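You operate a simulated robot arm through the tools that you are given. There is no shell and no other tool. Be economical: measure what you need, move in short steps, check, and stop when the job is done.

You are at the controls of a simulated two-armed robot. One attempt, no reset.

JOB
On the box side of the long table, fold the striped cloth in half, so that its two short edges meet.

It is judged by the outcome, as a careful person would: the job done as asked, and still so three seconds after it is handed in. It fails if anything else is knocked over, pushed out of place, dropped, spilled or broken. Flat cloth is picked up by pressing the open fingertips on it (5 to 10 N) and closing them slowly along it; thin cloth reads only 2 to 8 mm in the jaws.

ROBOT AND FRAMES
Two 7-joint arms with two-finger parallel grippers on one trunk, on a base that drives. Base frame: it is fixed to the floor where the robot stands at the start and does not move with it; the origin is under the middle of the robot, x ahead of it, y to its left, z up; the surface under the hand at the start is at about z = 0.8. Readings come in m, degrees, newtons and seconds.
The left shoulder is at the start at [0.06, 0.143, 0.926], the right one opposite. With the tool pointing down near the work surface each hand reaches from about 0.32 to 0.74 m from the robot's upright axis, wherever it stands, measured 20 degrees to its own side. Places, roughly: box side of the long table [0.5, 0.2, 0.8]. Payload 1.57 kg a hand.
The tool frame of a hand sits at the grasp point between the pads (the TCP): z along the fingers, y along the line on which they close. The tips reach 0.03 m beyond it. Largest opening 0.11 m; finger width 0.024, thickness 0.012; the body of the gripper, 0.048 by 0.112 m, starts 0.078 m behind the TCP.
Orientation is that of the tool frame in the base frame, as a unit quaternion [w, x, y, z]. With the fingers straight down and closing along the base's y, the tool's x points along the base's -x, its y along +y and its z along -z.

CONTROLS
- The arms move only by the tool nudge_tool. It takes "left_deltas", "right_deltas" or both (then of equal length, played together; a hand with none holds still); each is a list of rows, each a list of 7 numbers: the shift along the tool's x, y, z in units of 25 mm (1.0 is 25 mm), then the turn, a rotation vector about the tool's x, y, z in units of 8 degrees (1.0 is 8 degrees), then the opening in per cent of the stroke, from 0 (shut) to 100 (fully open). In form: [[tx, ty, tz, wx, wy, wz, jaw], ...]. A call has 1 to 10 rows; each row shifts and turns the commanded pose from where the row before left it, along the tool's axes as they then stand. A call with a number of a shift or a turn outside -1 to 1 is refused whole. Rows are played at 5 a second. More than 0.05 m and 8.6 degrees between two rows, or a gripper value outside its range, and nothing of the call is played. Where a pose cannot be reached the arm comes as near as it can. A force on the tool above 40 N (or 10 N above the force at the start of the call, whichever is more), or a blocked arm, ends the call early, and 0.2 s more pass. The fingers move at their own pace (about 0.045 m/s each) and stop on an object; they squeeze with about 24 N. The grip force told is the motor's: it shows also when the fingers shut on nothing. Time passes only in rows, and 0.2 s behind the last, so rows that do not move let the fingers close. The reply holds the time, the measured pose of the TCP, the force on the tool along the base axes, the opening and the grip force, in the units named above and with some noise, with the torque about the TCP (base axes, N m) and any sound that the robot's microphone picked up.
- Cameras (640 x 400 px; columns grow to the right, rows downward): "scene" is now at [0.0414, -0.0175, 1.5289]; the picture's right is [-0.23, -0.97, 0.00], its down [-0.78, 0.18, -0.59] and it looks along [0.58, -0.14, -0.80] (base axes); focal length 248 px, centre (320, 200). "left" rides on the left gripper at [0.07, -0.016, -0.141] in its tool frame; the picture's right is [0.23, 0.97, 0.00], its down [-0.86, 0.20, -0.48] and it looks along [-0.47, 0.11, 0.88] (tool axes); focal length 222 px, centre (320, 200). "right" rides on the right gripper at [0.07, 0.016, -0.141] in its tool frame; the picture's right is [-0.23, 0.97, 0.00], its down [-0.86, -0.20, -0.48] and it looks along [-0.47, -0.11, 0.88] (tool axes); focal length 222 px, centre (320, 200). There is no depth. A picture from a camera that has moved, and an enlarged one, comes with that camera's place and axes in the base frame and with its lens.
- snapshot(camera): a new picture of that camera. It takes no simulated time.
- raise_lower(by): slides the trunk up (or, below 0, down) by that many m; the arms and the scene camera ride with it, the base frame stays. It gives what a move gives, with no picture.
- roll_base(legs): drives the robot by 1 to 6 legs, each [ahead, left, turn to the left] in m, m and degrees, along the robot's own axes; the way and the turn of a leg run together, so that a leg with both is an arc; at most 1.5 m and 180 degrees a leg. The arms and the cameras ride along, it lands a little off, and it stops where it bumps. It gives what a move gives.
- aim_head(pan, tilt): turns the head with the scene camera to pan (to the left, within 86 degrees either way) and tilt (down, from -29 to 69), counted from straight ahead of the robot. It gives what a move gives.
- close_up(camera, box): a new picture of the part [left, top, right, bottom] of that camera's present view, enlarged. It takes no simulated time.
- close_job(): hands the job in; it is judged then, once.

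Go step by step. Nothing tells you exact positions but the pictures and the camera data: compare them with the known pose of the tool, close in by small moves and look again before you grip or let go. The budget is 120 turns and 92 pictures, counting those below and the enlarged ones. Unless the task says otherwise, let go and move clear before handing in, and close with one line.

The tools are called after "Emit:" as name(argument=value, ...) on one line, values as JSON. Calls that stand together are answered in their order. nudge_tool: Moves the arms, as the interface text tells. Its arguments: {"type":"object","properties":{"left_deltas":{"type":"array","items":{"type":"array","items":{"type":"number"}}},"right_deltas":{"type":"array","items":{"type":"array","items":{"type":"number"}}}},"required":[]} The other tools are called the same way: raise_lower (by) slides the trunk up or down; roll_base (legs) drives the base; aim_head (pan, tilt) turns the head that bears the scene camera; snapshot (camera) takes a picture; close_up (camera, box) takes an enlarged picture of a part of a camera's view; close_job () hands the job in.

At the start:

```text
clock: 0.0
left_tcp_pos: [0.4393, 0.143, 0.983]
left_tcp_rot: [0.0, -0.001, 1.0, 0.001]
left_contact_force: [-0.5, -0.5, 0.0]
left_torque: [-0.01, 0.04, -0.02]
left_grip_width: 0.1098
left_grip_force: 0.0
right_tcp_pos: [0.5786, -0.2687, 0.9836]
right_tcp_rot: [0.0, 0.0, 1.0, 0.001]
right_contact_force: [-0.6, 0.8, 1.0]
right_torque: [-0.03, 0.02, -0.01]
right_grip_width: 0.1101
right_grip_force: 0.1
trunk travel left (down, up): [-0.525, 0.065]
robot x, y, heading: [0.0003, -0.0025, -0.2]
head pan, tilt: [-13.3, 53.5]
```

scene: 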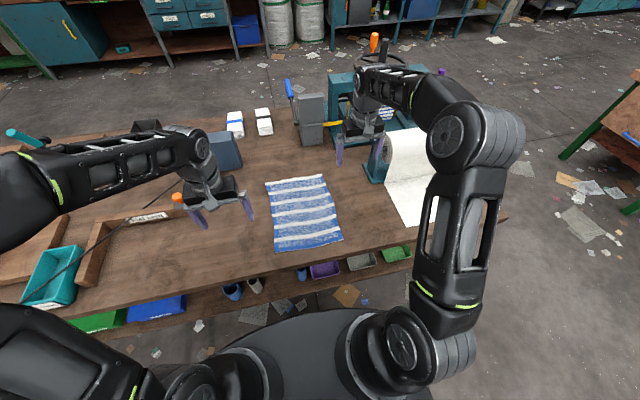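
right: 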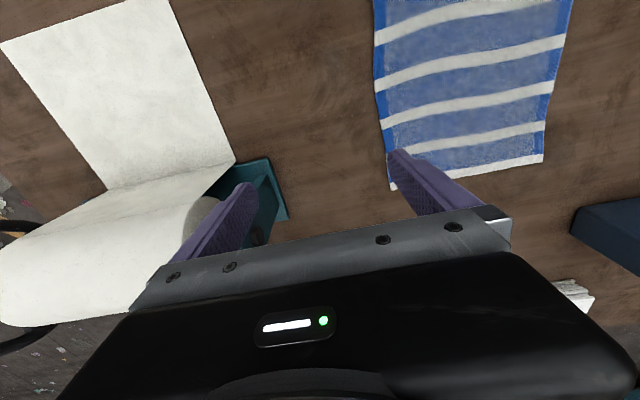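
left: 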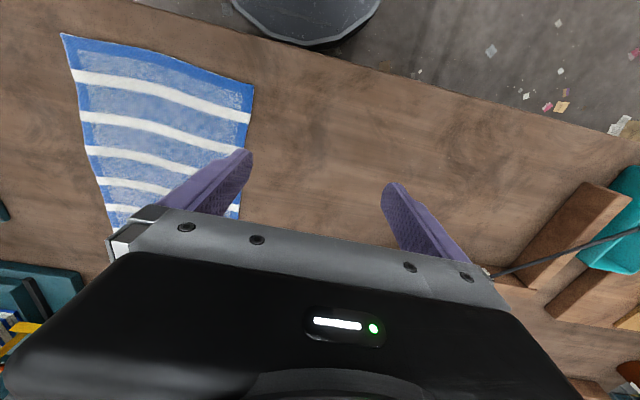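

The striped cloth lies flat with its far short edge at x≈0.69 and its near one at x≈0.40, spanning y from −0.18 to 0.045. I'll bring both hands over the far corners, still high, with the jaws partly closed.

Emit:
nudge_tool(left_deltas=[[-0.963, -0.512, 0, 0, 0, 0, 30], [-0.963, -0.512, 0, 0, 0, 0, 30], [-0.963, -0.512, 0, 0, 0, 0, 30], [-0.963, -0.512, 0, 0, 0, 0, 30], [-0.963, -0.512, 0, 0, 0, 0, 30], [-0.963, -0.512, 0, 0, 0, 0, 30], [-0.963, -0.512, 0, 0, 0, 0, 30], [-0.963, -0.512, 0, 0, 0, 0, 30], [-0.963, -0.512, 0, 0, 0, 0, 30], [-0.963, -0.512, 0, 0, 0, 0, 30]], right_deltas=[[-0.408, 0.475, 0, 0, 0, 0, 30], [-0.408, 0.475, 0, 0, 0, 0, 30], [-0.408, 0.475, 0, 0, 0, 0, 30], [-0.408, 0.475, 0, 0, 0, 0, 30], [-0.408, 0.475, 0, 0, 0, 0, 30], [-0.408, 0.475, 0, 0, 0, 0, 30], [-0.408, 0.475, 0, 0, 0, 0, 30], [-0.408, 0.475, 0, 0, 0, 0, 30], [-0.408, 0.475, 0, 0, 0, 0, 30], [-0.408, 0.475, 0, 0, 0, 0, 30]])

Emit:
snapshot(camera="scene")

Emit:
snapshot(camera="right")

Emit:
snapshot(camera="left")

```text
clock: 2.2
left_tcp_pos: [0.6325, 0.0381, 0.9835]
left_tcp_rot: [0.001, 0.0, 1.0, 0.0]
left_contact_force: [-0.7, -1.2, -0.3]
left_torque: [0.03, -0.01, -0.02]
left_grip_width: 0.0328
left_grip_force: 0.0
left hand out of reach, approached as far as the arm can: row 9, 10
right_tcp_pos: [0.6612, -0.1701, 0.9825]
right_tcp_rot: [0.003, -0.001, 1.0, 0.0]
right_contact_force: [-0.2, -0.2, 0.0]
right_torque: [0.03, 0.0, 0.0]
right_grip_width: 0.0332
right_grip_force: 0.0
right hand out of reach, approached as far as the arm can: row 8, 9, 10
trunk travel left (down, up): [-0.525, 0.065]
robot x, y, heading: [-0.0003, -0.0, 0.1]
head pan, tilt: [-13.3, 53.5]
```

```text
88 pictures are left
camera scene: at [0.0413, -0.0181, 1.5288], right [-0.23, -0.97, 0.0], down [-0.78, 0.18, -0.59], along [0.58, -0.14, -0.8], focal length 248 px, centre (320, 200)
```

scene: 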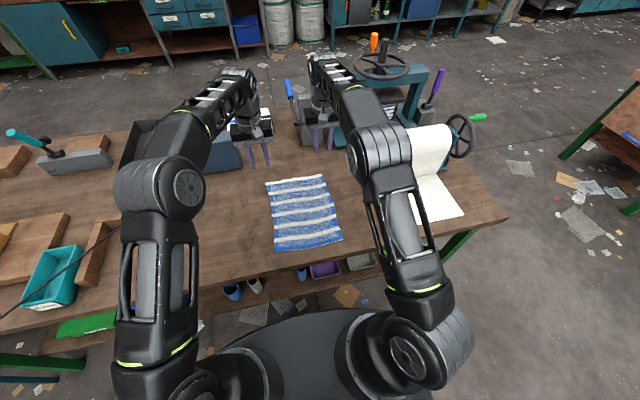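

```text
87 pictures are left
camera right: at [0.5903, -0.1552, 1.122], right [0.23, 0.97, 0.0], down [0.85, -0.2, 0.48], along [0.47, -0.11, -0.88], focal length 222 px, centre (320, 200)
```

right: 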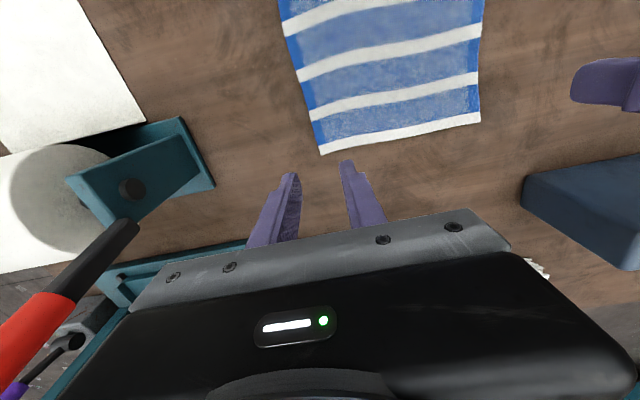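

```text
86 pictures are left
camera left: at [0.5622, 0.021, 1.1251], right [-0.23, 0.97, 0.0], down [0.86, 0.2, 0.48], along [0.47, 0.11, -0.88], focal length 222 px, centre (320, 200)
```

left: 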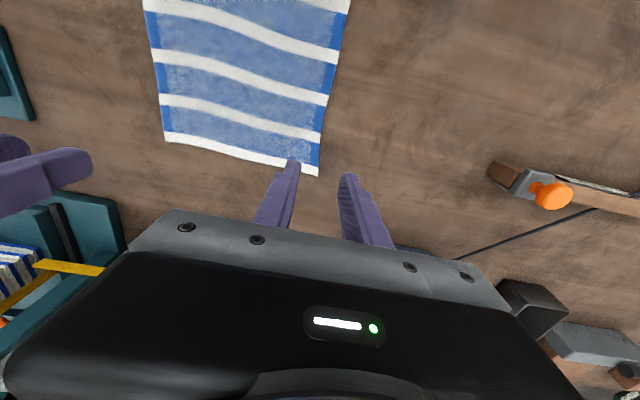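

Both hands hit their reach limit at this height, a little short of the far edge. Raising the trunk and lowering the hands brings the wrists level with the shoulders, which should give more reach.

Emit:
raise_lower(by=0.06)

Emit:
nudge_tool(left_deltas=[[0, 0, 0.9, 0, 0, 0, 30], [0, 0, 0.9, 0, 0, 0, 30], [0, 0, 0.9, 0, 0, 0, 30], [0, 0, 0.9, 0, 0, 0, 30], [0, 0, 0.9, 0, 0, 0, 30], [0, 0, 0.9, 0, 0, 0, 30], [0, 0, 0.9, 0, 0, 0, 30]], right_deltas=[[0, 0, 0.9, 0, 0, 0, 30], [0, 0, 0.9, 0, 0, 0, 30], [0, 0, 0.9, 0, 0, 0, 30], [0, 0, 0.9, 0, 0, 0, 30], [0, 0, 0.9, 0, 0, 0, 30], [0, 0, 0.9, 0, 0, 0, 30], [0, 0, 0.9, 0, 0, 0, 30]])

```text
clock: 3.2
left_tcp_pos: [0.632, 0.0379, 1.0432]
left_tcp_rot: [0.0, 0.0, 1.0, 0.0]
left_contact_force: [0.4, 0.4, 0.5]
left_torque: [0.04, -0.01, -0.03]
left_grip_width: 0.033
left_grip_force: 0.2
right_tcp_pos: [0.6605, -0.1706, 1.0425]
right_tcp_rot: [0.002, 0.0, 1.0, -0.001]
right_contact_force: [0.4, -0.7, -0.3]
right_torque: [0.01, 0.01, -0.01]
right_grip_width: 0.033
right_grip_force: 0.1
trunk travel left (down, up): [-0.585, 0.005]
robot x, y, heading: [-0.0034, 0.0, -0.2]
head pan, tilt: [-13.3, 53.5]
```

```text
clock: 4.8
left_tcp_pos: [0.634, 0.0398, 0.8845]
left_tcp_rot: [0.001, 0.0, 1.0, 0.0]
left_contact_force: [-0.8, -0.1, 0.0]
left_torque: [0.01, 0.01, -0.04]
left_grip_width: 0.033
left_grip_force: 0.0
right_tcp_pos: [0.664, -0.1727, 0.8841]
right_tcp_rot: [0.002, 0.0, 1.0, -0.001]
right_contact_force: [0.3, -0.5, 0.6]
right_torque: [-0.02, 0.02, 0.0]
right_grip_width: 0.0332
right_grip_force: 0.1
trunk travel left (down, up): [-0.585, 0.005]
robot x, y, heading: [-0.003, 0.0014, -0.0]
head pan, tilt: [-13.3, 53.5]
```

Both hands now have room below the shoulder line. Next I move them to just above the corner grip points.

Emit:
nudge_tool(left_deltas=[[-0.47, -0.25, 0, 0, 0, 0, 30], [-0.47, -0.25, 0, 0, 0, 0, 30], [-0.47, -0.25, 0, 0, 0, 0, 30], [-0.47, -0.25, 0, 0, 0, 0, 30]], right_deltas=[[-0.11, 0.23, 0, 0, 0, 0, 30], [-0.11, 0.23, 0, 0, 0, 0, 30], [-0.11, 0.23, 0, 0, 0, 0, 30], [-0.11, 0.23, 0, 0, 0, 0, 30]])

Emit:
snapshot(camera="right")

Emit:
snapshot(camera="left")

```text
clock: 5.8
left_tcp_pos: [0.6781, 0.0126, 0.8836]
left_tcp_rot: [-0.001, 0.0, 1.0, -0.001]
left_contact_force: [0.6, -0.3, -0.2]
left_torque: [-0.01, 0.01, -0.02]
left_grip_width: 0.033
left_grip_force: 0.1
right_tcp_pos: [0.6728, -0.1488, 0.8848]
right_tcp_rot: [0.003, 0.0, 1.0, 0.0]
right_contact_force: [0.4, 0.2, 0.2]
right_torque: [-0.03, 0.02, 0.01]
right_grip_width: 0.0331
right_grip_force: 0.0
trunk travel left (down, up): [-0.585, 0.005]
robot x, y, heading: [0.0015, 0.0012, 0.2]
head pan, tilt: [-13.3, 53.5]
```

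```text
85 pictures are left
camera right: at [0.6025, -0.1329, 1.0241], right [0.23, 0.97, 0.0], down [0.85, -0.2, 0.48], along [0.47, -0.11, -0.88], focal length 222 px, centre (320, 200)
```

right: 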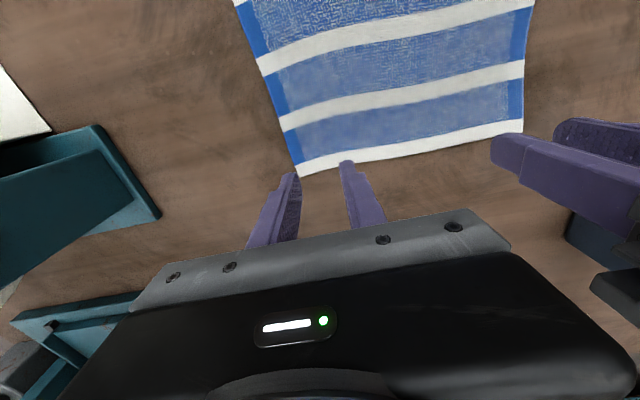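

```text
84 pictures are left
camera left: at [0.6088, -0.0043, 1.0268], right [-0.23, 0.97, 0.0], down [0.86, 0.2, 0.48], along [0.46, 0.11, -0.88], focal length 222 px, centre (320, 200)
```

left: 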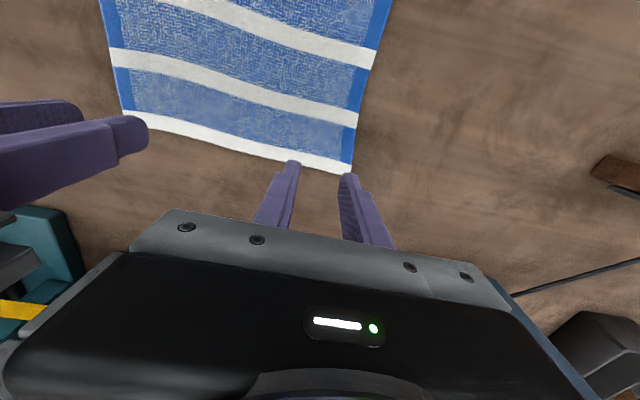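

The far edge sits at x≈0.688, with corners at y≈0.048 and −0.176. I trim the positions by a few millimetres and descend to just above the cloth.

Emit:
nudge_tool(left_deltas=[[0.16, 0, 0.45, 0, 0, 0, 30], [0, 0, 0.45, 0, 0, 0, 30], [0, 0, 0.45, 0, 0, 0, 30], [0, 0, 0.45, 0, 0, 0, 30], [0, 0, 0.16, 0, 0, 0, 30], [0, 0, 0, 0, 0, 0, 30]], right_deltas=[[0, 0.16, 0.45, 0, 0, 0, 30], [0, 0, 0.45, 0, 0, 0, 30], [0, 0, 0.45, 0, 0, 0, 30], [0, 0, 0.45, 0, 0, 0, 30], [0, 0, 0.16, 0, 0, 0, 30], [0, 0, 0, 0, 0, 0, 30]])

Emit:
snapshot(camera="right")

Emit:
snapshot(camera="left")

```text
clock: 7.2
left_tcp_pos: [0.6763, 0.0141, 0.8358]
left_tcp_rot: [0.0, 0.0, 1.0, 0.0]
left_contact_force: [-0.3, -0.2, 0.4]
left_torque: [-0.01, -0.01, 0.01]
left_grip_width: 0.0331
left_grip_force: 0.0
right_tcp_pos: [0.6746, -0.1452, 0.8373]
right_tcp_rot: [0.003, 0.0, 1.0, -0.001]
right_contact_force: [0.6, 0.4, 0.8]
right_torque: [-0.04, 0.0, 0.03]
right_grip_width: 0.0329
right_grip_force: 0.0
trunk travel left (down, up): [-0.585, 0.005]
robot x, y, heading: [0.0018, 0.0034, 0.0]
head pan, tilt: [-13.3, 53.5]
```

```text
83 pictures are left
camera right: at [0.6045, -0.1286, 0.9762], right [0.23, 0.97, 0.0], down [0.85, -0.2, 0.48], along [0.47, -0.11, -0.88], focal length 222 px, centre (320, 200)
```

right: 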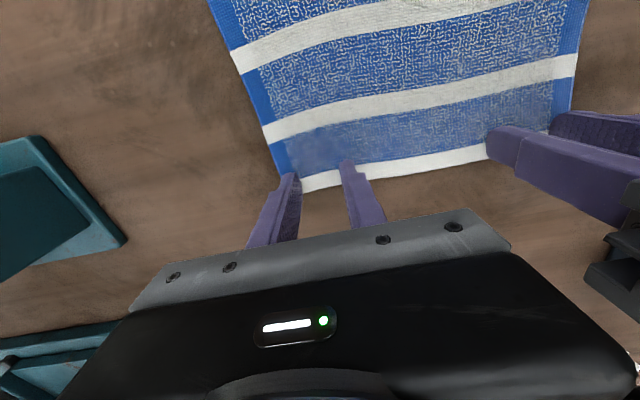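

```text
82 pictures are left
camera left: at [0.6056, -0.0031, 0.9779], right [-0.23, 0.97, 0.0], down [0.86, 0.2, 0.48], along [0.47, 0.11, -0.88], focal length 222 px, centre (320, 200)
```

left: 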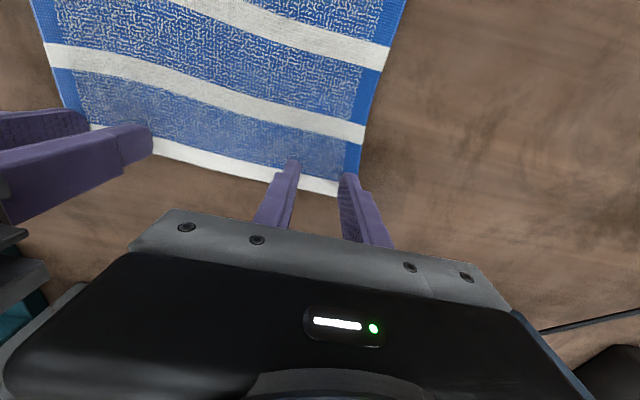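

Emit:
close_up(camera="right", box=[240, 120, 440, 245])

Emit:
close_up(camera="left", box=[220, 120, 420, 245])

```text
3.20 times, centred on (340, 182) of right
camera zoom: at [0.6045, -0.1286, 0.9762], right [0.23, 0.97, 0.0], down [0.85, -0.2, 0.48], along [0.47, -0.11, -0.88], focal length 711 px, centre (256, 256)
```

zoom: 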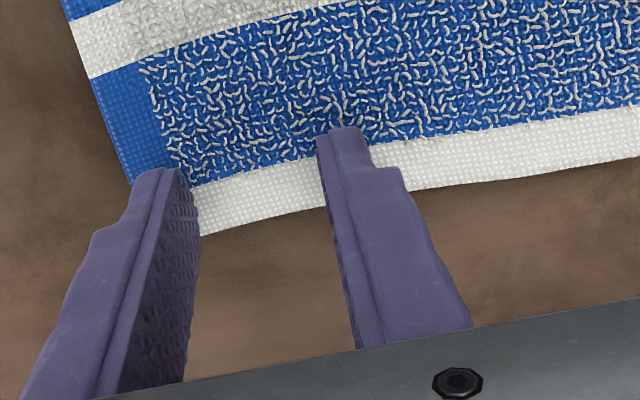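

```text
3.20 times, centred on (320, 182) of left
camera zoom: at [0.6056, -0.0031, 0.9779], right [-0.23, 0.97, 0.0], down [0.86, 0.2, 0.48], along [0.47, 0.11, -0.88], focal length 711 px, centre (320, 256)
```

zoom: 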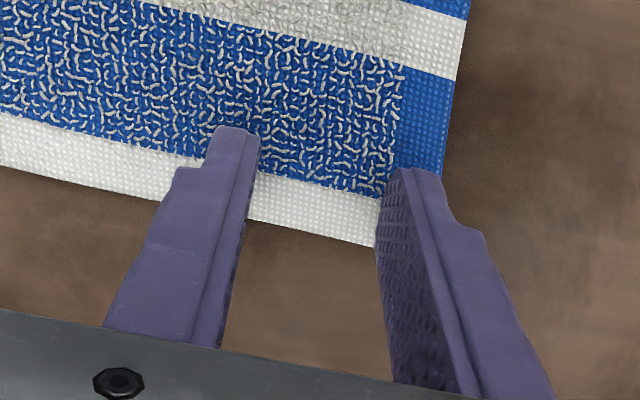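

Fingertips sit just over the corners. I shift each 4 mm inward, then press down gently.

Emit:
nudge_tool(left_deltas=[[0, -0.16, 0, 0, 0, 0, 30], [0, 0, 0.08, 0, 0, 0, 30], [0, 0, 0.08, 0, 0, 0, 30], [0, 0, 0.06, 0, 0, 0, 30], [0, 0, 0, 0, 0, 0, 30]], right_deltas=[[0, 0.16, 0, 0, 0, 0, 30], [0, 0, 0.1, 0, 0, 0, 30], [0, 0, 0.1, 0, 0, 0, 30], [0, 0, 0.08, 0, 0, 0, 30], [0, 0, 0, 0, 0, 0, 30]])

```text
clock: 8.4
left_tcp_pos: [0.6761, 0.0105, 0.834]
left_tcp_rot: [0.002, 0.0, 1.0, 0.0]
left_contact_force: [1.6, 2.0, 8.2]
left_torque: [0.07, 0.0, -0.01]
left_grip_width: 0.0331
left_grip_force: 0.0
right_tcp_pos: [0.6741, -0.139, 0.8331]
right_tcp_rot: [0.006, -0.001, 1.0, 0.0]
right_contact_force: [3.6, -2.7, 19.0]
right_torque: [-0.09, -0.06, 0.01]
right_grip_width: 0.0328
right_grip_force: 0.2
trunk travel left (down, up): [-0.585, 0.005]
robot x, y, heading: [0.002, 0.0012, -0.1]
head pan, tilt: [-13.3, 53.5]
```

Left presses at 8 N and right at 19 N. I ease the right hand up a little, then close both slowly.

Emit:
nudge_tool(right_deltas=[[0, 0, -0.07, 0, 0, 0, 30], [0, 0, 0, 0, 0, 0, 30]])

```text
clock: 9.0
left_tcp_pos: [0.6759, 0.0112, 0.8329]
left_tcp_rot: [0.002, 0.0, 1.0, -0.001]
left_contact_force: [2.9, 0.3, 12.1]
left_torque: [0.06, -0.06, -0.03]
left_grip_width: 0.0331
left_grip_force: 0.0
right_tcp_pos: [0.6743, -0.1414, 0.8327]
right_tcp_rot: [0.004, 0.001, 1.0, 0.0]
right_contact_force: [5.4, -0.9, 16.1]
right_torque: [-0.04, -0.07, -0.01]
right_grip_width: 0.0327
right_grip_force: 0.1
trunk travel left (down, up): [-0.585, 0.005]
robot x, y, heading: [0.002, -0.0015, -0.1]
head pan, tilt: [-13.3, 53.5]
```

Emit:
nudge_tool(left_deltas=[[0, 0, -0.03, 0, 0, 0, 30], [0, 0, 0, 0, 0, 0, 30]], right_deltas=[[0, 0, -0.07, 0, 0, 0, 30], [0, 0, 0, 0, 0, 0, 30]])

```text
clock: 9.6
left_tcp_pos: [0.6745, 0.0119, 0.8326]
left_tcp_rot: [0.001, 0.0, 1.0, 0.0]
left_contact_force: [4.0, -0.8, 12.5]
left_torque: [0.03, -0.09, -0.02]
left_grip_width: 0.0329
left_grip_force: 0.0
right_tcp_pos: [0.6721, -0.1403, 0.8334]
right_tcp_rot: [0.003, 0.0, 1.0, 0.0]
right_contact_force: [1.1, 1.0, 8.5]
right_torque: [0.01, -0.06, 0.02]
right_grip_width: 0.0331
right_grip_force: 0.1
trunk travel left (down, up): [-0.585, 0.005]
robot x, y, heading: [0.0028, 0.0017, 0.1]
head pan, tilt: [-13.3, 53.5]
```

The forces are now about 12 N left and 8 N right, with slow drift. I ease the left slightly and close both slowly.

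Emit:
nudge_tool(left_deltas=[[0, 0, -0.04, 0, 0, 0, 27], [0, 0, 0, 0, 0, 0, 24], [0, 0, 0, 0, 0, 0, 21], [0, 0, 0, 0, 0, 0, 18], [0, 0, 0, 0, 0, 0, 15], [0, 0, 0, 0, 0, 0, 12], [0, 0, 0, 0, 0, 0, 9], [0, 0, 0, 0, 0, 0, 6], [0, 0, 0, 0, 0, 0, 3], [0, 0, 0, 0, 0, 0, 0]], right_deltas=[[0, 0, 0, 0, 0, 0, 27], [0, 0, 0, 0, 0, 0, 24], [0, 0, 0, 0, 0, 0, 21], [0, 0, 0, 0, 0, 0, 18], [0, 0, 0, 0, 0, 0, 15], [0, 0, 0, 0, 0, 0, 12], [0, 0, 0, 0, 0, 0, 9], [0, 0, 0, 0, 0, 0, 6], [0, 0, 0, 0, 0, 0, 3], [0, 0, 0, 0, 0, 0, 0]])

Emit:
snapshot(camera="right")

Emit:
snapshot(camera="left")

```text
clock: 11.8
left_tcp_pos: [0.6749, 0.0097, 0.834]
left_tcp_rot: [0.001, 0.001, 1.0, -0.001]
left_contact_force: [-0.2, -9.4, 4.3]
left_torque: [-0.23, -0.01, 0.01]
left_grip_width: 0.0038
left_grip_force: 24.1
right_tcp_pos: [0.673, -0.14, 0.8337]
right_tcp_rot: [0.003, 0.0, 1.0, 0.001]
right_contact_force: [0.9, 10.1, 4.6]
right_torque: [0.32, -0.01, 0.02]
right_grip_width: 0.0036
right_grip_force: 24.1
trunk travel left (down, up): [-0.585, 0.005]
robot x, y, heading: [-0.0014, -0.001, 0.0]
head pan, tilt: [-13.3, 53.5]
```

```text
79 pictures are left
camera right: at [0.6032, -0.1231, 0.9734], right [0.23, 0.97, 0.0], down [0.85, -0.2, 0.48], along [0.47, -0.11, -0.88], focal length 222 px, centre (320, 200)
```

right: 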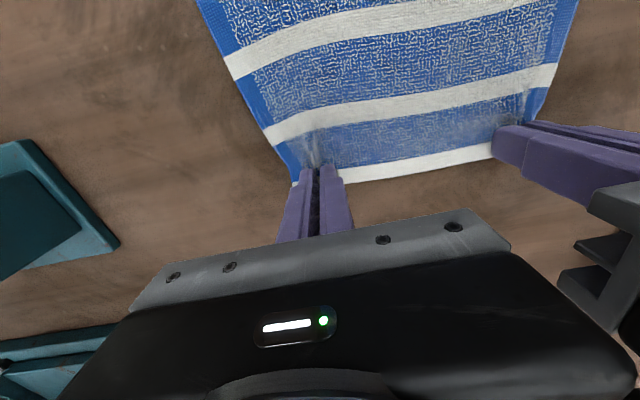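

```text
78 pictures are left
camera left: at [0.6047, -0.0075, 0.9757], right [-0.23, 0.97, 0.0], down [0.85, 0.2, 0.48], along [0.47, 0.11, -0.88], focal length 222 px, centre (320, 200)
```

left: 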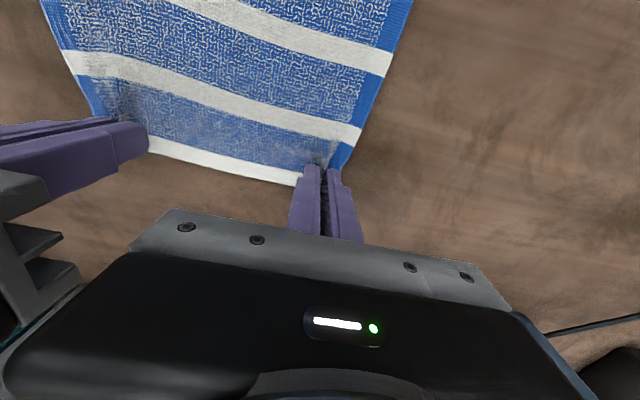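

Both corners are held (3.7 mm in each jaw). Now I carry the far edge up along an arc toward the middle of the cloth.

Emit:
nudge_tool(left_deltas=[[0.064, -0.1, -0.832, 0, 0, 0, 0], [0.196, 0, -0.812, 0, 0, 0, 0], [0.32, 0, -0.772, 0, 0, 0, 0], [0.436, 0, -0.712, 0, 0, 0, 0], [0.544, 0, -0.632, 0, 0, 0, 0], [0.632, 0, -0.544, 0, 0, 0, 0], [0.712, 0, -0.436, 0, 0, 0, 0], [0.772, 0, -0.32, 0, 0, 0, 0], [0.812, 0, -0.196, 0, 0, 0, 0], [0.832, 0, -0.064, 0, 0, 0, 0]], right_deltas=[[0.064, 0.1, -0.832, 0, 0, 0, 0], [0.196, 0, -0.812, 0, 0, 0, 0], [0.32, 0, -0.772, 0, 0, 0, 0], [0.436, 0, -0.712, 0, 0, 0, 0], [0.544, 0, -0.632, 0, 0, 0, 0], [0.632, 0, -0.544, 0, 0, 0, 0], [0.712, 0, -0.436, 0, 0, 0, 0], [0.772, 0, -0.32, 0, 0, 0, 0], [0.812, 0, -0.196, 0, 0, 0, 0], [0.832, 0, -0.064, 0, 0, 0, 0]])

Emit:
snapshot(camera="scene")

Emit:
snapshot(camera="left")

```text
clock: 14.0
left_tcp_pos: [0.5387, 0.0072, 0.9671]
left_tcp_rot: [0.001, 0.001, 1.0, 0.0]
left_contact_force: [-0.2, -7.4, 0.0]
left_torque: [-0.21, 0.0, 0.02]
left_grip_width: 0.0038
left_grip_force: 24.1
right_tcp_pos: [0.5365, -0.139, 0.9647]
right_tcp_rot: [0.004, 0.0, 1.0, 0.001]
right_contact_force: [0.6, 6.3, -0.3]
right_torque: [0.18, -0.01, -0.02]
right_grip_width: 0.0038
right_grip_force: 23.8
trunk travel left (down, up): [-0.585, 0.005]
robot x, y, heading: [-0.0001, 0.0028, 0.0]
head pan, tilt: [-13.3, 53.5]
```

```text
77 pictures are left
camera scene: at [0.0404, -0.0176, 1.5889], right [-0.23, -0.97, 0.0], down [-0.78, 0.18, -0.6], along [0.58, -0.14, -0.8], focal length 248 px, centre (320, 200)
```

scene: 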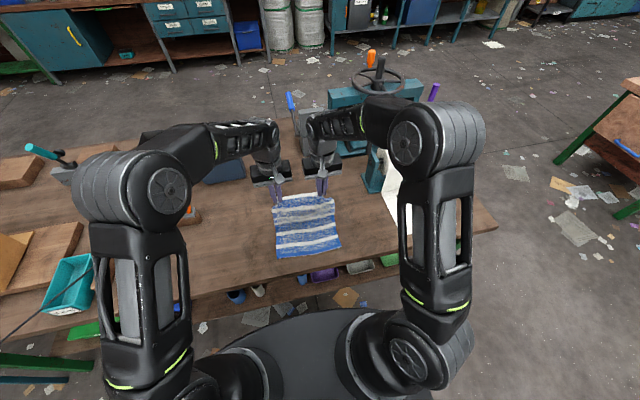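

```text
76 pictures are left
camera left: at [0.469, -0.0097, 1.1096], right [-0.23, 0.97, 0.0], down [0.85, 0.2, 0.48], along [0.47, 0.11, -0.88], focal length 222 px, centre (320, 200)
```

left: 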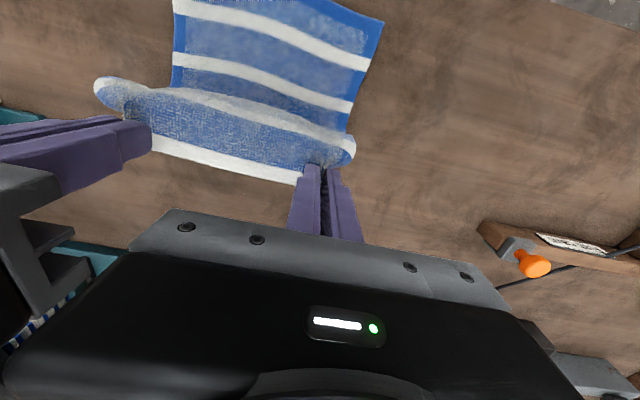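

The far half is off the table and the near half still lies flat. I tilt the fingers forward so the edge will lie flat at the end, lowering a little for slack. I also check the surroundings before backing the base up.

Emit:
nudge_tool(left_deltas=[[-0.24, 0, 0.48, 0, -1, 0, 0], [-0.17, 0, 0.51, 0, -1, 0, 0], [-0.1, 0, 0.53, 0, -1, 0, 0], [-0.02, 0, 0.54, 0, -1, 0, 0], [0.05, 0, 0.54, 0, -1, 0, 0]], right_deltas=[[-0.24, 0, 0.48, 0, -1, 0, 0], [-0.17, 0, 0.51, 0, -1, 0, 0], [-0.1, 0, 0.53, 0, -1, 0, 0], [-0.02, 0, 0.54, 0, -1, 0, 0], [0.05, 0, 0.54, 0, -1, 0, 0]])

Emit:
snapshot(camera="scene")

Emit:
aim_head(pan=86, tilt=40)

Emit:
snapshot(camera="scene")

Emit:
aim_head(pan=-13.3, tilt=60)

```text
clock: 15.2
left_tcp_pos: [0.5795, 0.0074, 0.9131]
left_tcp_rot: [0.346, -0.01, 0.938, -0.008]
left_contact_force: [0.1, -11.1, 0.4]
left_torque: [-0.26, 0.0, -0.22]
left_grip_width: 0.004
left_grip_force: 24.2
right_tcp_pos: [0.5742, -0.142, 0.9111]
right_tcp_rot: [0.352, 0.011, 0.936, 0.008]
right_contact_force: [0.5, 10.2, -0.2]
right_torque: [0.24, 0.0, 0.21]
right_grip_width: 0.0038
right_grip_force: 24.2
trunk travel left (down, up): [-0.585, 0.005]
robot x, y, heading: [0.0005, 0.0006, 0.1]
head pan, tilt: [-13.3, 53.5]
```

```text
75 pictures are left
camera scene: at [0.0413, -0.0182, 1.5891], right [-0.23, -0.97, 0.0], down [-0.78, 0.18, -0.59], along [0.58, -0.14, -0.8], focal length 248 px, centre (320, 200)
```

scene: 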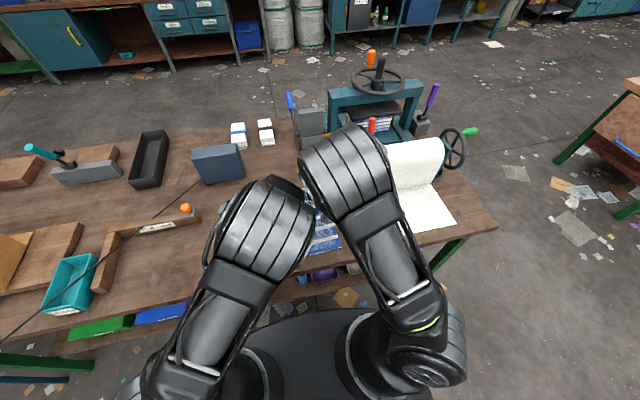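

```text
clock: 16.9
left_tcp_pos: [0.5762, 0.0078, 0.9109]
left_tcp_rot: [0.343, -0.007, 0.939, -0.007]
left_contact_force: [-0.4, -9.5, -0.4]
left_torque: [-0.26, -0.01, -0.17]
left_grip_width: 0.0036
left_grip_force: 24.5
right_tcp_pos: [0.5741, -0.1405, 0.91]
right_tcp_rot: [0.349, 0.012, 0.937, 0.006]
right_contact_force: [-0.3, 10.1, -0.3]
right_torque: [0.17, 0.02, 0.19]
right_grip_width: 0.0039
right_grip_force: 23.9
trunk travel left (down, up): [-0.585, 0.005]
robot x, y, heading: [0.004, -0.0046, -0.0]
head pan, tilt: [85.9, 40.0]
```

```text
74 pictures are left
camera scene: at [-0.0242, 0.0842, 1.6076], right [1.0, -0.07, 0.0], down [-0.05, -0.64, -0.77], along [0.05, 0.76, -0.64], focal length 248 px, centre (320, 200)
```

scene: 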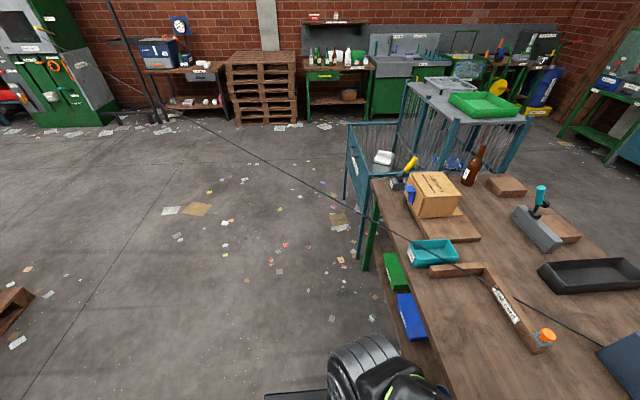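

```text
clock: 18.7
left_tcp_pos: [0.5752, 0.007, 0.9121]
left_tcp_rot: [0.343, -0.007, 0.939, -0.005]
left_contact_force: [0.0, -8.8, 0.6]
left_torque: [-0.23, -0.01, -0.16]
left_grip_width: 0.0041
left_grip_force: 24.0
right_tcp_pos: [0.5748, -0.1406, 0.9093]
right_tcp_rot: [0.348, 0.011, 0.937, 0.007]
right_contact_force: [-1.1, 8.8, 0.5]
right_torque: [0.16, 0.01, 0.23]
right_grip_width: 0.0038
right_grip_force: 23.6
trunk travel left (down, up): [-0.585, 0.005]
robot x, y, heading: [0.0015, 0.0022, 0.0]
head pan, tilt: [-13.3, 60.0]
```

The floor behind is clear and the cable runs well to the left. I relax the sideways tension between the hands and back up in two steps, extending the arms in between so the cloth stays slack.

Emit:
nudge_tool(left_deltas=[[0, -0.1, 0, 0, 0, 0, 0], [0, -0.1, 0, 0, 0, 0, 0]], right_deltas=[[0, 0.1, 0, 0, 0, 0, 0], [0, 0.1, 0, 0, 0, 0, 0]])

Emit:
roll_base(legs=[[-0.09, 0, 0]])

Emit:
snapshot(camera="scene")

Emit:
snapshot(camera="left")

```text
clock: 19.3
left_tcp_pos: [0.5753, 0.0039, 0.9124]
left_tcp_rot: [0.343, -0.008, 0.939, -0.004]
left_contact_force: [1.9, 1.1, -0.3]
left_torque: [0.0, 0.0, -0.06]
left_grip_width: 0.0041
left_grip_force: 24.4
right_tcp_pos: [0.5725, -0.1356, 0.9075]
right_tcp_rot: [0.348, 0.008, 0.937, 0.004]
right_contact_force: [0.2, 0.5, 1.1]
right_torque: [-0.02, 0.01, -0.02]
right_grip_width: 0.0035
right_grip_force: 24.3
trunk travel left (down, up): [-0.585, 0.005]
robot x, y, heading: [-0.0023, 0.0002, -0.1]
head pan, tilt: [-13.3, 60.0]
```

```text
clock: 20.4
left_tcp_pos: [0.486, 0.0015, 0.9108]
left_tcp_rot: [0.343, -0.005, 0.939, -0.005]
left_contact_force: [-0.2, 0.8, 0.4]
left_torque: [0.0, 0.0, 0.0]
left_grip_width: 0.0039
left_grip_force: 23.9
right_tcp_pos: [0.484, -0.1371, 0.9103]
right_tcp_rot: [0.349, 0.01, 0.937, 0.004]
right_contact_force: [0.3, 0.4, -0.2]
right_torque: [-0.02, -0.02, 0.01]
right_grip_width: 0.0035
right_grip_force: 23.9
trunk travel left (down, up): [-0.585, 0.005]
robot x, y, heading: [-0.0877, -0.0008, 0.1]
head pan, tilt: [-13.3, 60.0]
```

```text
73 pictures are left
camera scene: at [-0.0556, -0.016, 1.5809], right [-0.23, -0.97, 0.0], down [-0.84, 0.2, -0.5], along [0.49, -0.12, -0.87], focal length 248 px, centre (320, 200)
```

scene: 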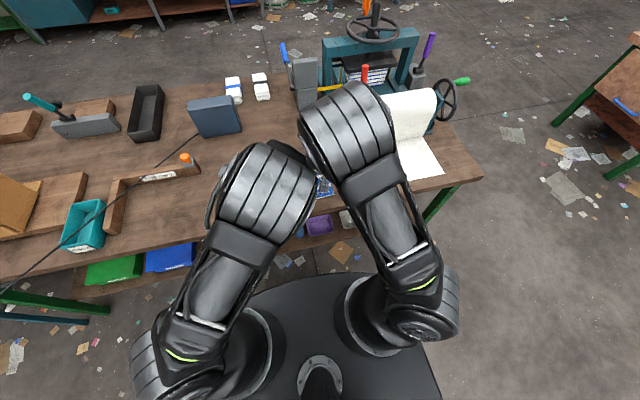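

```text
72 pictures are left
camera left: at [0.3413, -0.015, 0.975], right [-0.18, 0.97, -0.16], down [0.34, 0.21, 0.91], along [0.92, 0.11, -0.37], focal length 222 px, centre (320, 200)
```

left: 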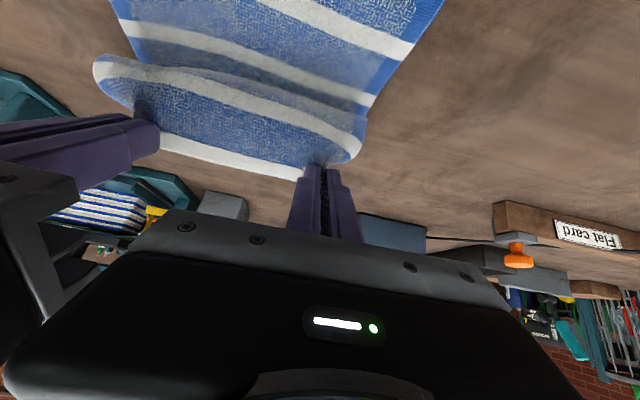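

The cloth hangs between the hands and the near half hasn't moved. I tilt further, reach forward, then back up once more so there is room for a nearly horizontal set-down.

Emit:
nudge_tool(left_deltas=[[-0.47, 0, 0.44, 0, -1, 0, 0], [-0.4, 0, 0.5, 0, -1, 0, 0], [-0.32, 0, 0.55, 0, 0, 0, 0], [-0.32, 0, 0.55, 0, 0, 0, 0], [-0.32, 0, 0.55, 0, 0, 0, 0]], right_deltas=[[-0.47, 0, 0.44, 0, -1, 0, 0], [-0.4, 0, 0.5, 0, -1, 0, 0], [-0.32, 0, 0.55, 0, 0, 0, 0], [-0.32, 0, 0.55, 0, 0, 0, 0], [-0.32, 0, 0.55, 0, 0, 0, 0]])

Emit:
roll_base(legs=[[-0.1, 0, 0]])

Emit:
snapshot(camera="left")

Emit:
snapshot(camera="right")

Emit:
snapshot(camera="scene")

```text
clock: 20.9
left_tcp_pos: [0.5388, 0.018, 0.9749]
left_tcp_rot: [0.45, -0.104, 0.883, -0.087]
left_contact_force: [-0.9, -10.0, -1.6]
left_torque: [-0.12, 0.04, -0.31]
left_grip_width: 0.0038
left_grip_force: 23.5
right_tcp_pos: [0.529, -0.1329, 0.9621]
right_tcp_rot: [0.478, 0.054, 0.875, 0.053]
right_contact_force: [1.1, 10.7, 0.3]
right_torque: [0.06, -0.04, 0.33]
right_grip_width: 0.0038
right_grip_force: 24.2
trunk travel left (down, up): [-0.585, 0.005]
robot x, y, heading: [-0.0891, 0.0002, -0.1]
head pan, tilt: [-13.3, 60.0]
stopped in row 2 (left hand): the arm was blocked; the commanded pose is now the measured one
```

```text
clock: 22.1
left_tcp_pos: [0.4426, 0.0183, 0.9758]
left_tcp_rot: [0.45, -0.106, 0.882, -0.086]
left_contact_force: [-1.9, -16.7, -1.0]
left_torque: [-0.2, 0.03, -0.49]
left_grip_width: 0.0039
left_grip_force: 24.2
right_tcp_pos: [0.4291, -0.1342, 0.9622]
right_tcp_rot: [0.478, 0.056, 0.875, 0.051]
right_contact_force: [0.9, 16.3, 1.8]
right_torque: [0.2, -0.03, 0.49]
right_grip_width: 0.004
right_grip_force: 24.3
trunk travel left (down, up): [-0.585, 0.005]
robot x, y, heading: [-0.1831, 0.0009, -0.2]
head pan, tilt: [-13.3, 60.0]
```

```text
71 pictures are left
camera left: at [0.2878, -0.0078, 1.0085], right [-0.24, 0.88, -0.42], down [0.08, 0.44, 0.89], along [0.97, 0.18, -0.17], focal length 222 px, centre (320, 200)
```

left: 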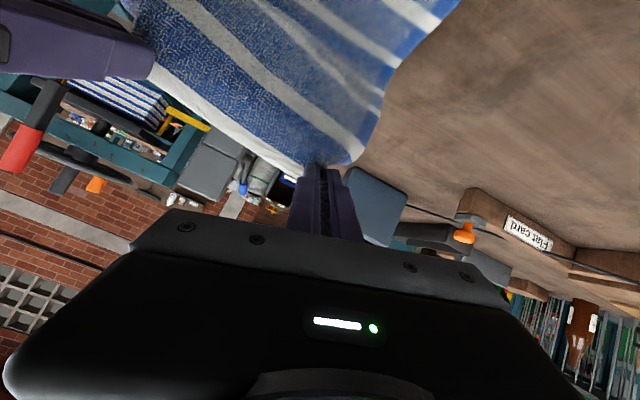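

```text
70 pictures are left
camera right: at [0.2736, -0.1136, 0.9814], right [0.17, 0.93, 0.33], down [0.05, -0.34, 0.94], along [0.98, -0.14, -0.1], focal length 222 px, centre (320, 200)
```

right: 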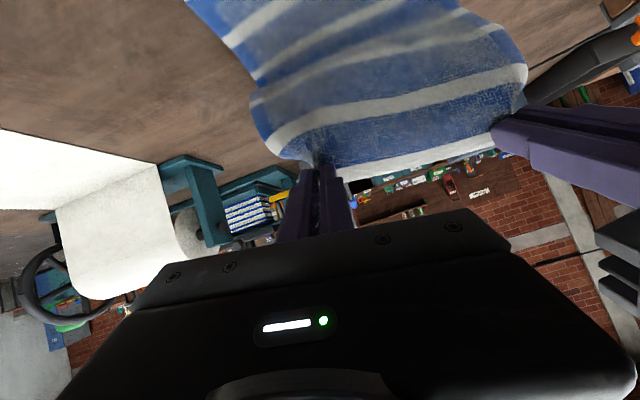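

```text
69 pictures are left
camera scene: at [-0.1534, -0.0157, 1.5809], right [-0.23, -0.97, 0.0], down [-0.84, 0.2, -0.5], along [0.49, -0.12, -0.87], focal length 248 px, centre (320, 200)
```

scene: 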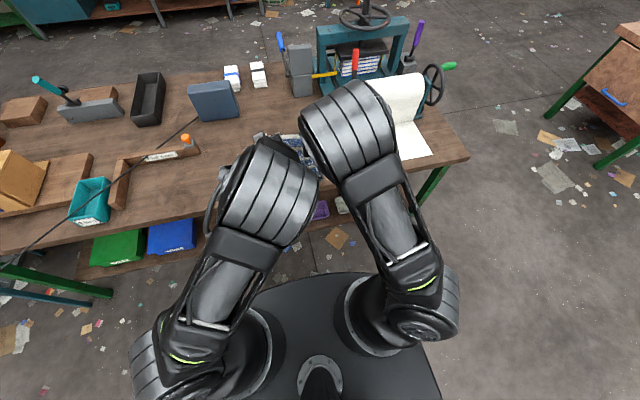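

The arms pressed against each other mid-tilt, stopped, and swung the hands up, so the cloth may be taut. I lower both hands toward the fold first for slack, in a short step.

Emit:
nudge_tool(left_deltas=[[0.5, 0.03, 0.35, 0, 0, 0, 0], [0.5, 0.03, 0.35, 0, 0, 0, 0]], right_deltas=[[0.45, 0, 0.42, 0, 0, 0, 0], [0.45, 0, 0.42, 0, 0, 0, 0]])

Emit:
snapshot(camera="left")

```text
clock: 22.7
left_tcp_pos: [0.4446, 0.0123, 0.9447]
left_tcp_rot: [0.45, -0.106, 0.883, -0.086]
left_contact_force: [0.7, -1.4, 0.0]
left_torque: [0.0, -0.01, -0.06]
left_grip_width: 0.0038
left_grip_force: 24.1
right_tcp_pos: [0.4349, -0.131, 0.9303]
right_tcp_rot: [0.477, 0.055, 0.875, 0.052]
right_contact_force: [0.2, 1.3, -0.2]
right_torque: [0.0, 0.01, 0.07]
right_grip_width: 0.0038
right_grip_force: 24.0
trunk travel left (down, up): [-0.585, 0.005]
robot x, y, heading: [-0.1895, -0.0025, -0.1]
head pan, tilt: [-13.3, 60.0]
```

```text
68 pictures are left
camera left: at [0.2898, -0.0151, 0.9773], right [-0.24, 0.88, -0.42], down [0.08, 0.45, 0.89], along [0.97, 0.18, -0.17], focal length 222 px, centre (320, 200)
```

left: 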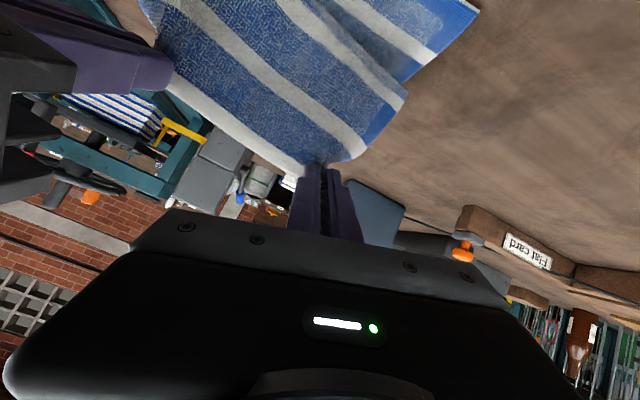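

The tension is gone and the near corner is still at (0.395, 0.046), so the lower half hasn't shifted. I now untwist the hands and yaw them so the wrists spread apart.

Emit:
nudge_tool(left_deltas=[[0, 0, 0, 0.29, 0, 0.77, 0], [0, 0, 0, 0.29, 0, 0.77, 0], [0, 0, 0, 0.29, 0, 0.77, 0], [0, 0, 0, 0.29, 0, 0.77, 0]], right_deltas=[[0, 0, 0, -0.34, 0, -0.56, 0], [0, 0, 0, -0.34, 0, -0.56, 0], [0, 0, 0, -0.34, 0, -0.56, 0], [0, 0, 0, -0.34, 0, -0.56, 0]])

Emit:
snapshot(camera="scene")

```text
clock: 23.7
left_tcp_pos: [0.442, 0.0116, 0.9452]
left_tcp_rot: [0.465, 0.122, 0.875, -0.059]
left_contact_force: [0.3, 0.1, -0.6]
left_torque: [-0.06, 0.03, 0.05]
left_grip_width: 0.004
left_grip_force: 23.7
right_tcp_pos: [0.4365, -0.1313, 0.9308]
right_tcp_rot: [0.483, -0.128, 0.864, 0.059]
right_contact_force: [-0.6, -0.7, 0.1]
right_torque: [0.05, 0.01, -0.05]
right_grip_width: 0.0035
right_grip_force: 24.0
trunk travel left (down, up): [-0.585, 0.005]
robot x, y, heading: [-0.1865, -0.0015, -0.2]
head pan, tilt: [-13.3, 60.0]
```

```text
67 pictures are left
camera scene: at [-0.1513, -0.0158, 1.5808], right [-0.23, -0.97, 0.0], down [-0.84, 0.2, -0.5], along [0.49, -0.12, -0.87], focal length 248 px, centre (320, 200)
```

scene: 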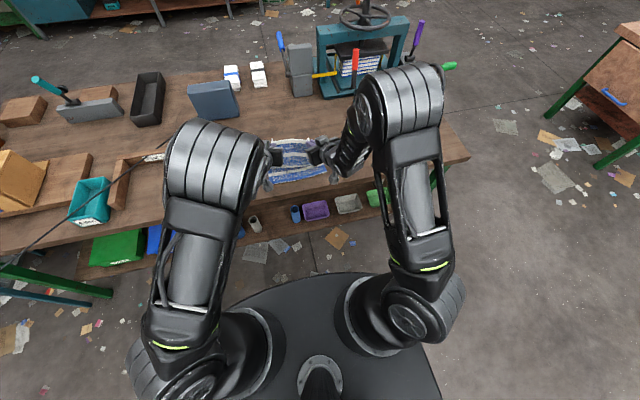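

The elbows are now well apart. I bring the hands down and toward the near edge, tilting the fingers to about 75°.

Emit:
nudge_tool(left_deltas=[[0.89, -0.15, 0.05, 0, -0.6, 0, 0], [0.89, -0.15, -0.03, 0, -0.6, 0, 0], [0.89, -0.15, -0.1, 0, -0.6, 0, 0], [0.88, -0.15, -0.17, 0, -0.6, 0, 0]], right_deltas=[[0.77, -0.045, -0.05, 0, -0.54, 0, 0], [0.77, -0.045, -0.11, 0, -0.54, 0, 0], [0.76, -0.045, -0.17, 0, -0.54, 0, 0], [0.74, -0.045, -0.22, 0, -0.54, 0, 0]])

Emit:
snapshot(camera="left")

Emit:
snapshot(camera="scene")

```text
clock: 24.7
left_tcp_pos: [0.396, 0.012, 0.8684]
left_tcp_rot: [0.605, 0.109, 0.785, -0.077]
left_contact_force: [0.4, -3.0, 0.6]
left_torque: [-0.08, 0.03, -0.05]
left_grip_width: 0.0034
left_grip_force: 24.3
right_tcp_pos: [0.3975, -0.1479, 0.8692]
right_tcp_rot: [0.607, -0.117, 0.782, 0.078]
right_contact_force: [0.3, 2.7, -0.1]
right_torque: [0.05, 0.0, 0.03]
right_grip_width: 0.0034
right_grip_force: 24.0
trunk travel left (down, up): [-0.585, 0.005]
robot x, y, heading: [-0.1857, 0.0032, -0.2]
head pan, tilt: [-13.3, 60.0]
```

```text
66 pictures are left
camera left: at [0.2427, 0.0365, 0.837], right [0.21, 0.96, -0.21], down [-0.18, 0.25, 0.95], along [0.96, -0.16, 0.23], focal length 222 px, centre (320, 200)
```

left: 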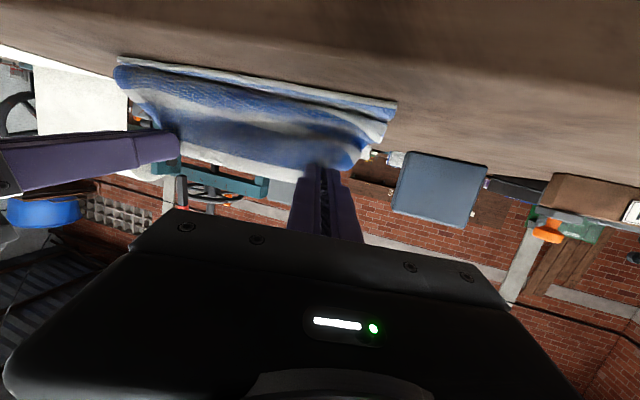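

```text
65 pictures are left
camera scene: at [-0.1506, -0.016, 1.581], right [-0.23, -0.97, 0.0], down [-0.84, 0.2, -0.5], along [0.49, -0.12, -0.87], focal length 248 px, centre (320, 200)
```

scene: 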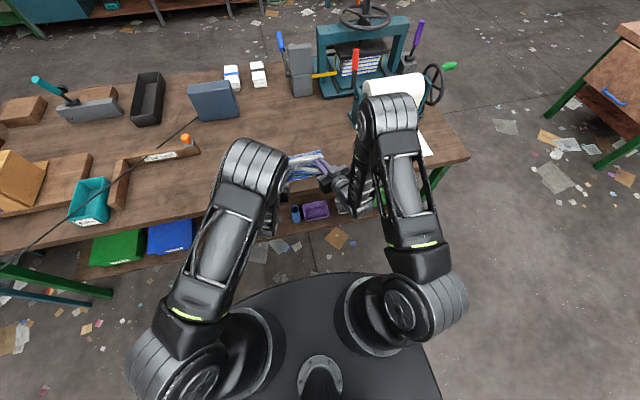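

Emit:
close_up(camera="scene", box=[220, 120, 420, 245])

Emit:
close_up(camera="left", box=[100, 0, 420, 200])

```text
3.20 times, centred on (320, 182) of scene
camera zoom: at [-0.1506, -0.016, 1.581], right [-0.23, -0.97, 0.0], down [-0.84, 0.2, -0.5], along [0.49, -0.12, -0.87], focal length 792 px, centre (320, 256)
```

zoom: 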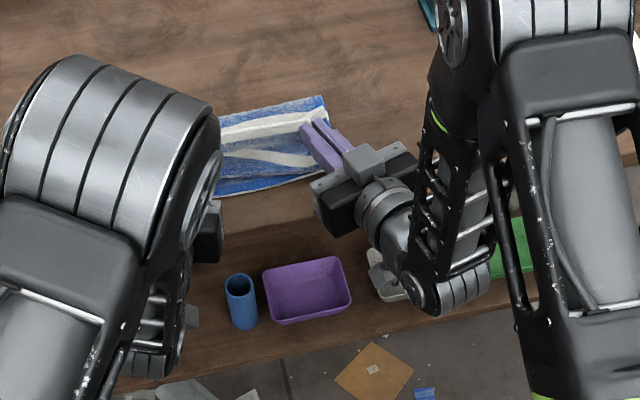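

```text
2.00 times, centred on (260, 100) of left
camera zoom: at [0.2427, 0.0365, 0.837], right [0.21, 0.96, -0.21], down [-0.18, 0.25, 0.95], along [0.96, -0.16, 0.23], focal length 444 px, centre (440, 400)
```

zoom: 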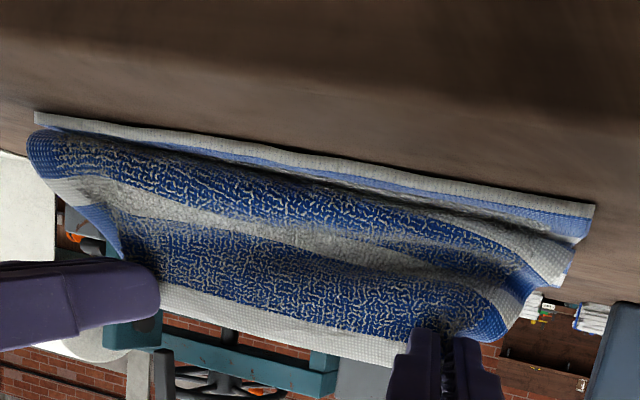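

The upper half hangs ready over the near half, and the hands clear the table edge at x≈0.36. I lower straight down 3 cm and look.

Emit:
nudge_tool(left_deltas=[[0.58, -0.05, 0.155, 0, 0, 0, 0], [0.58, -0.05, 0.155, 0, 0, 0, 0]], right_deltas=[[0.58, 0.05, 0.155, 0, 0, 0, 0], [0.58, 0.05, 0.155, 0, 0, 0, 0]])

Emit:
close_up(camera="left", box=[60, 0, 460, 250])

Emit:
close_up(camera="right", box=[180, 0, 580, 250])

Emit:
close_up(camera="scene", box=[240, 120, 400, 220])

```text
clock: 25.3
left_tcp_pos: [0.3945, 0.0088, 0.8386]
left_tcp_rot: [0.605, 0.109, 0.785, -0.077]
left_contact_force: [0.5, -0.6, 1.7]
left_torque: [-0.04, -0.01, -0.01]
left_grip_width: 0.0036
left_grip_force: 24.1
right_tcp_pos: [0.3947, -0.1489, 0.8382]
right_tcp_rot: [0.606, -0.117, 0.783, 0.078]
right_contact_force: [-0.1, 1.1, 0.2]
right_torque: [0.01, -0.02, -0.03]
right_grip_width: 0.0034
right_grip_force: 24.0
trunk travel left (down, up): [-0.585, 0.005]
robot x, y, heading: [-0.1835, -0.002, -0.1]
head pan, tilt: [-13.3, 60.0]
```

```text
1.60 times, centred on (260, 125) of left
camera zoom: at [0.2414, 0.0343, 0.8074], right [0.2, 0.96, -0.21], down [-0.19, 0.25, 0.95], along [0.96, -0.16, 0.23], focal length 355 px, centre (416, 320)
```

zoom: 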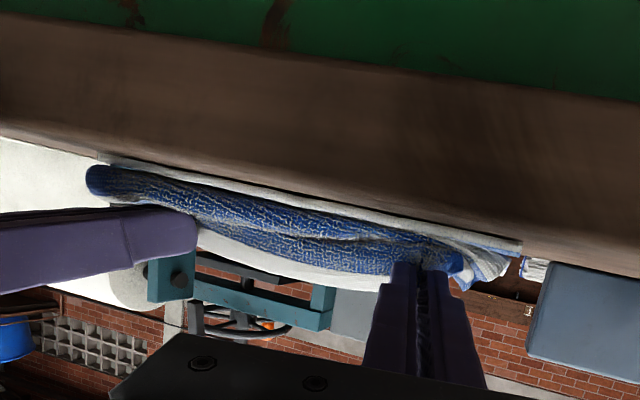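

```text
1.60 times, centred on (380, 125) of right
camera zoom: at [0.2429, -0.1748, 0.8044], right [-0.21, 0.96, 0.2], down [-0.19, -0.24, 0.95], along [0.96, 0.17, 0.23], focal length 355 px, centre (224, 320)
```

zoom: 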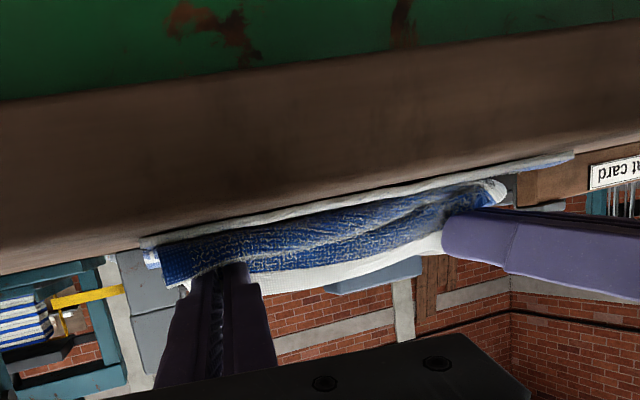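

```text
4.00 times, centred on (320, 170) of scene
camera zoom: at [-0.1514, -0.0157, 1.581], right [-0.23, -0.97, 0.0], down [-0.84, 0.2, -0.5], along [0.49, -0.12, -0.87], focal length 991 px, centre (320, 320)
```

zoom: 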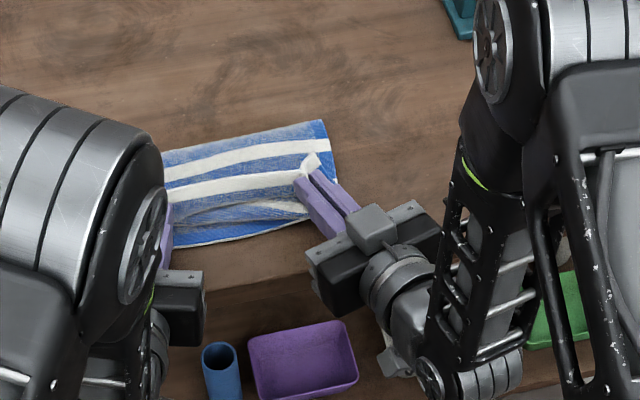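

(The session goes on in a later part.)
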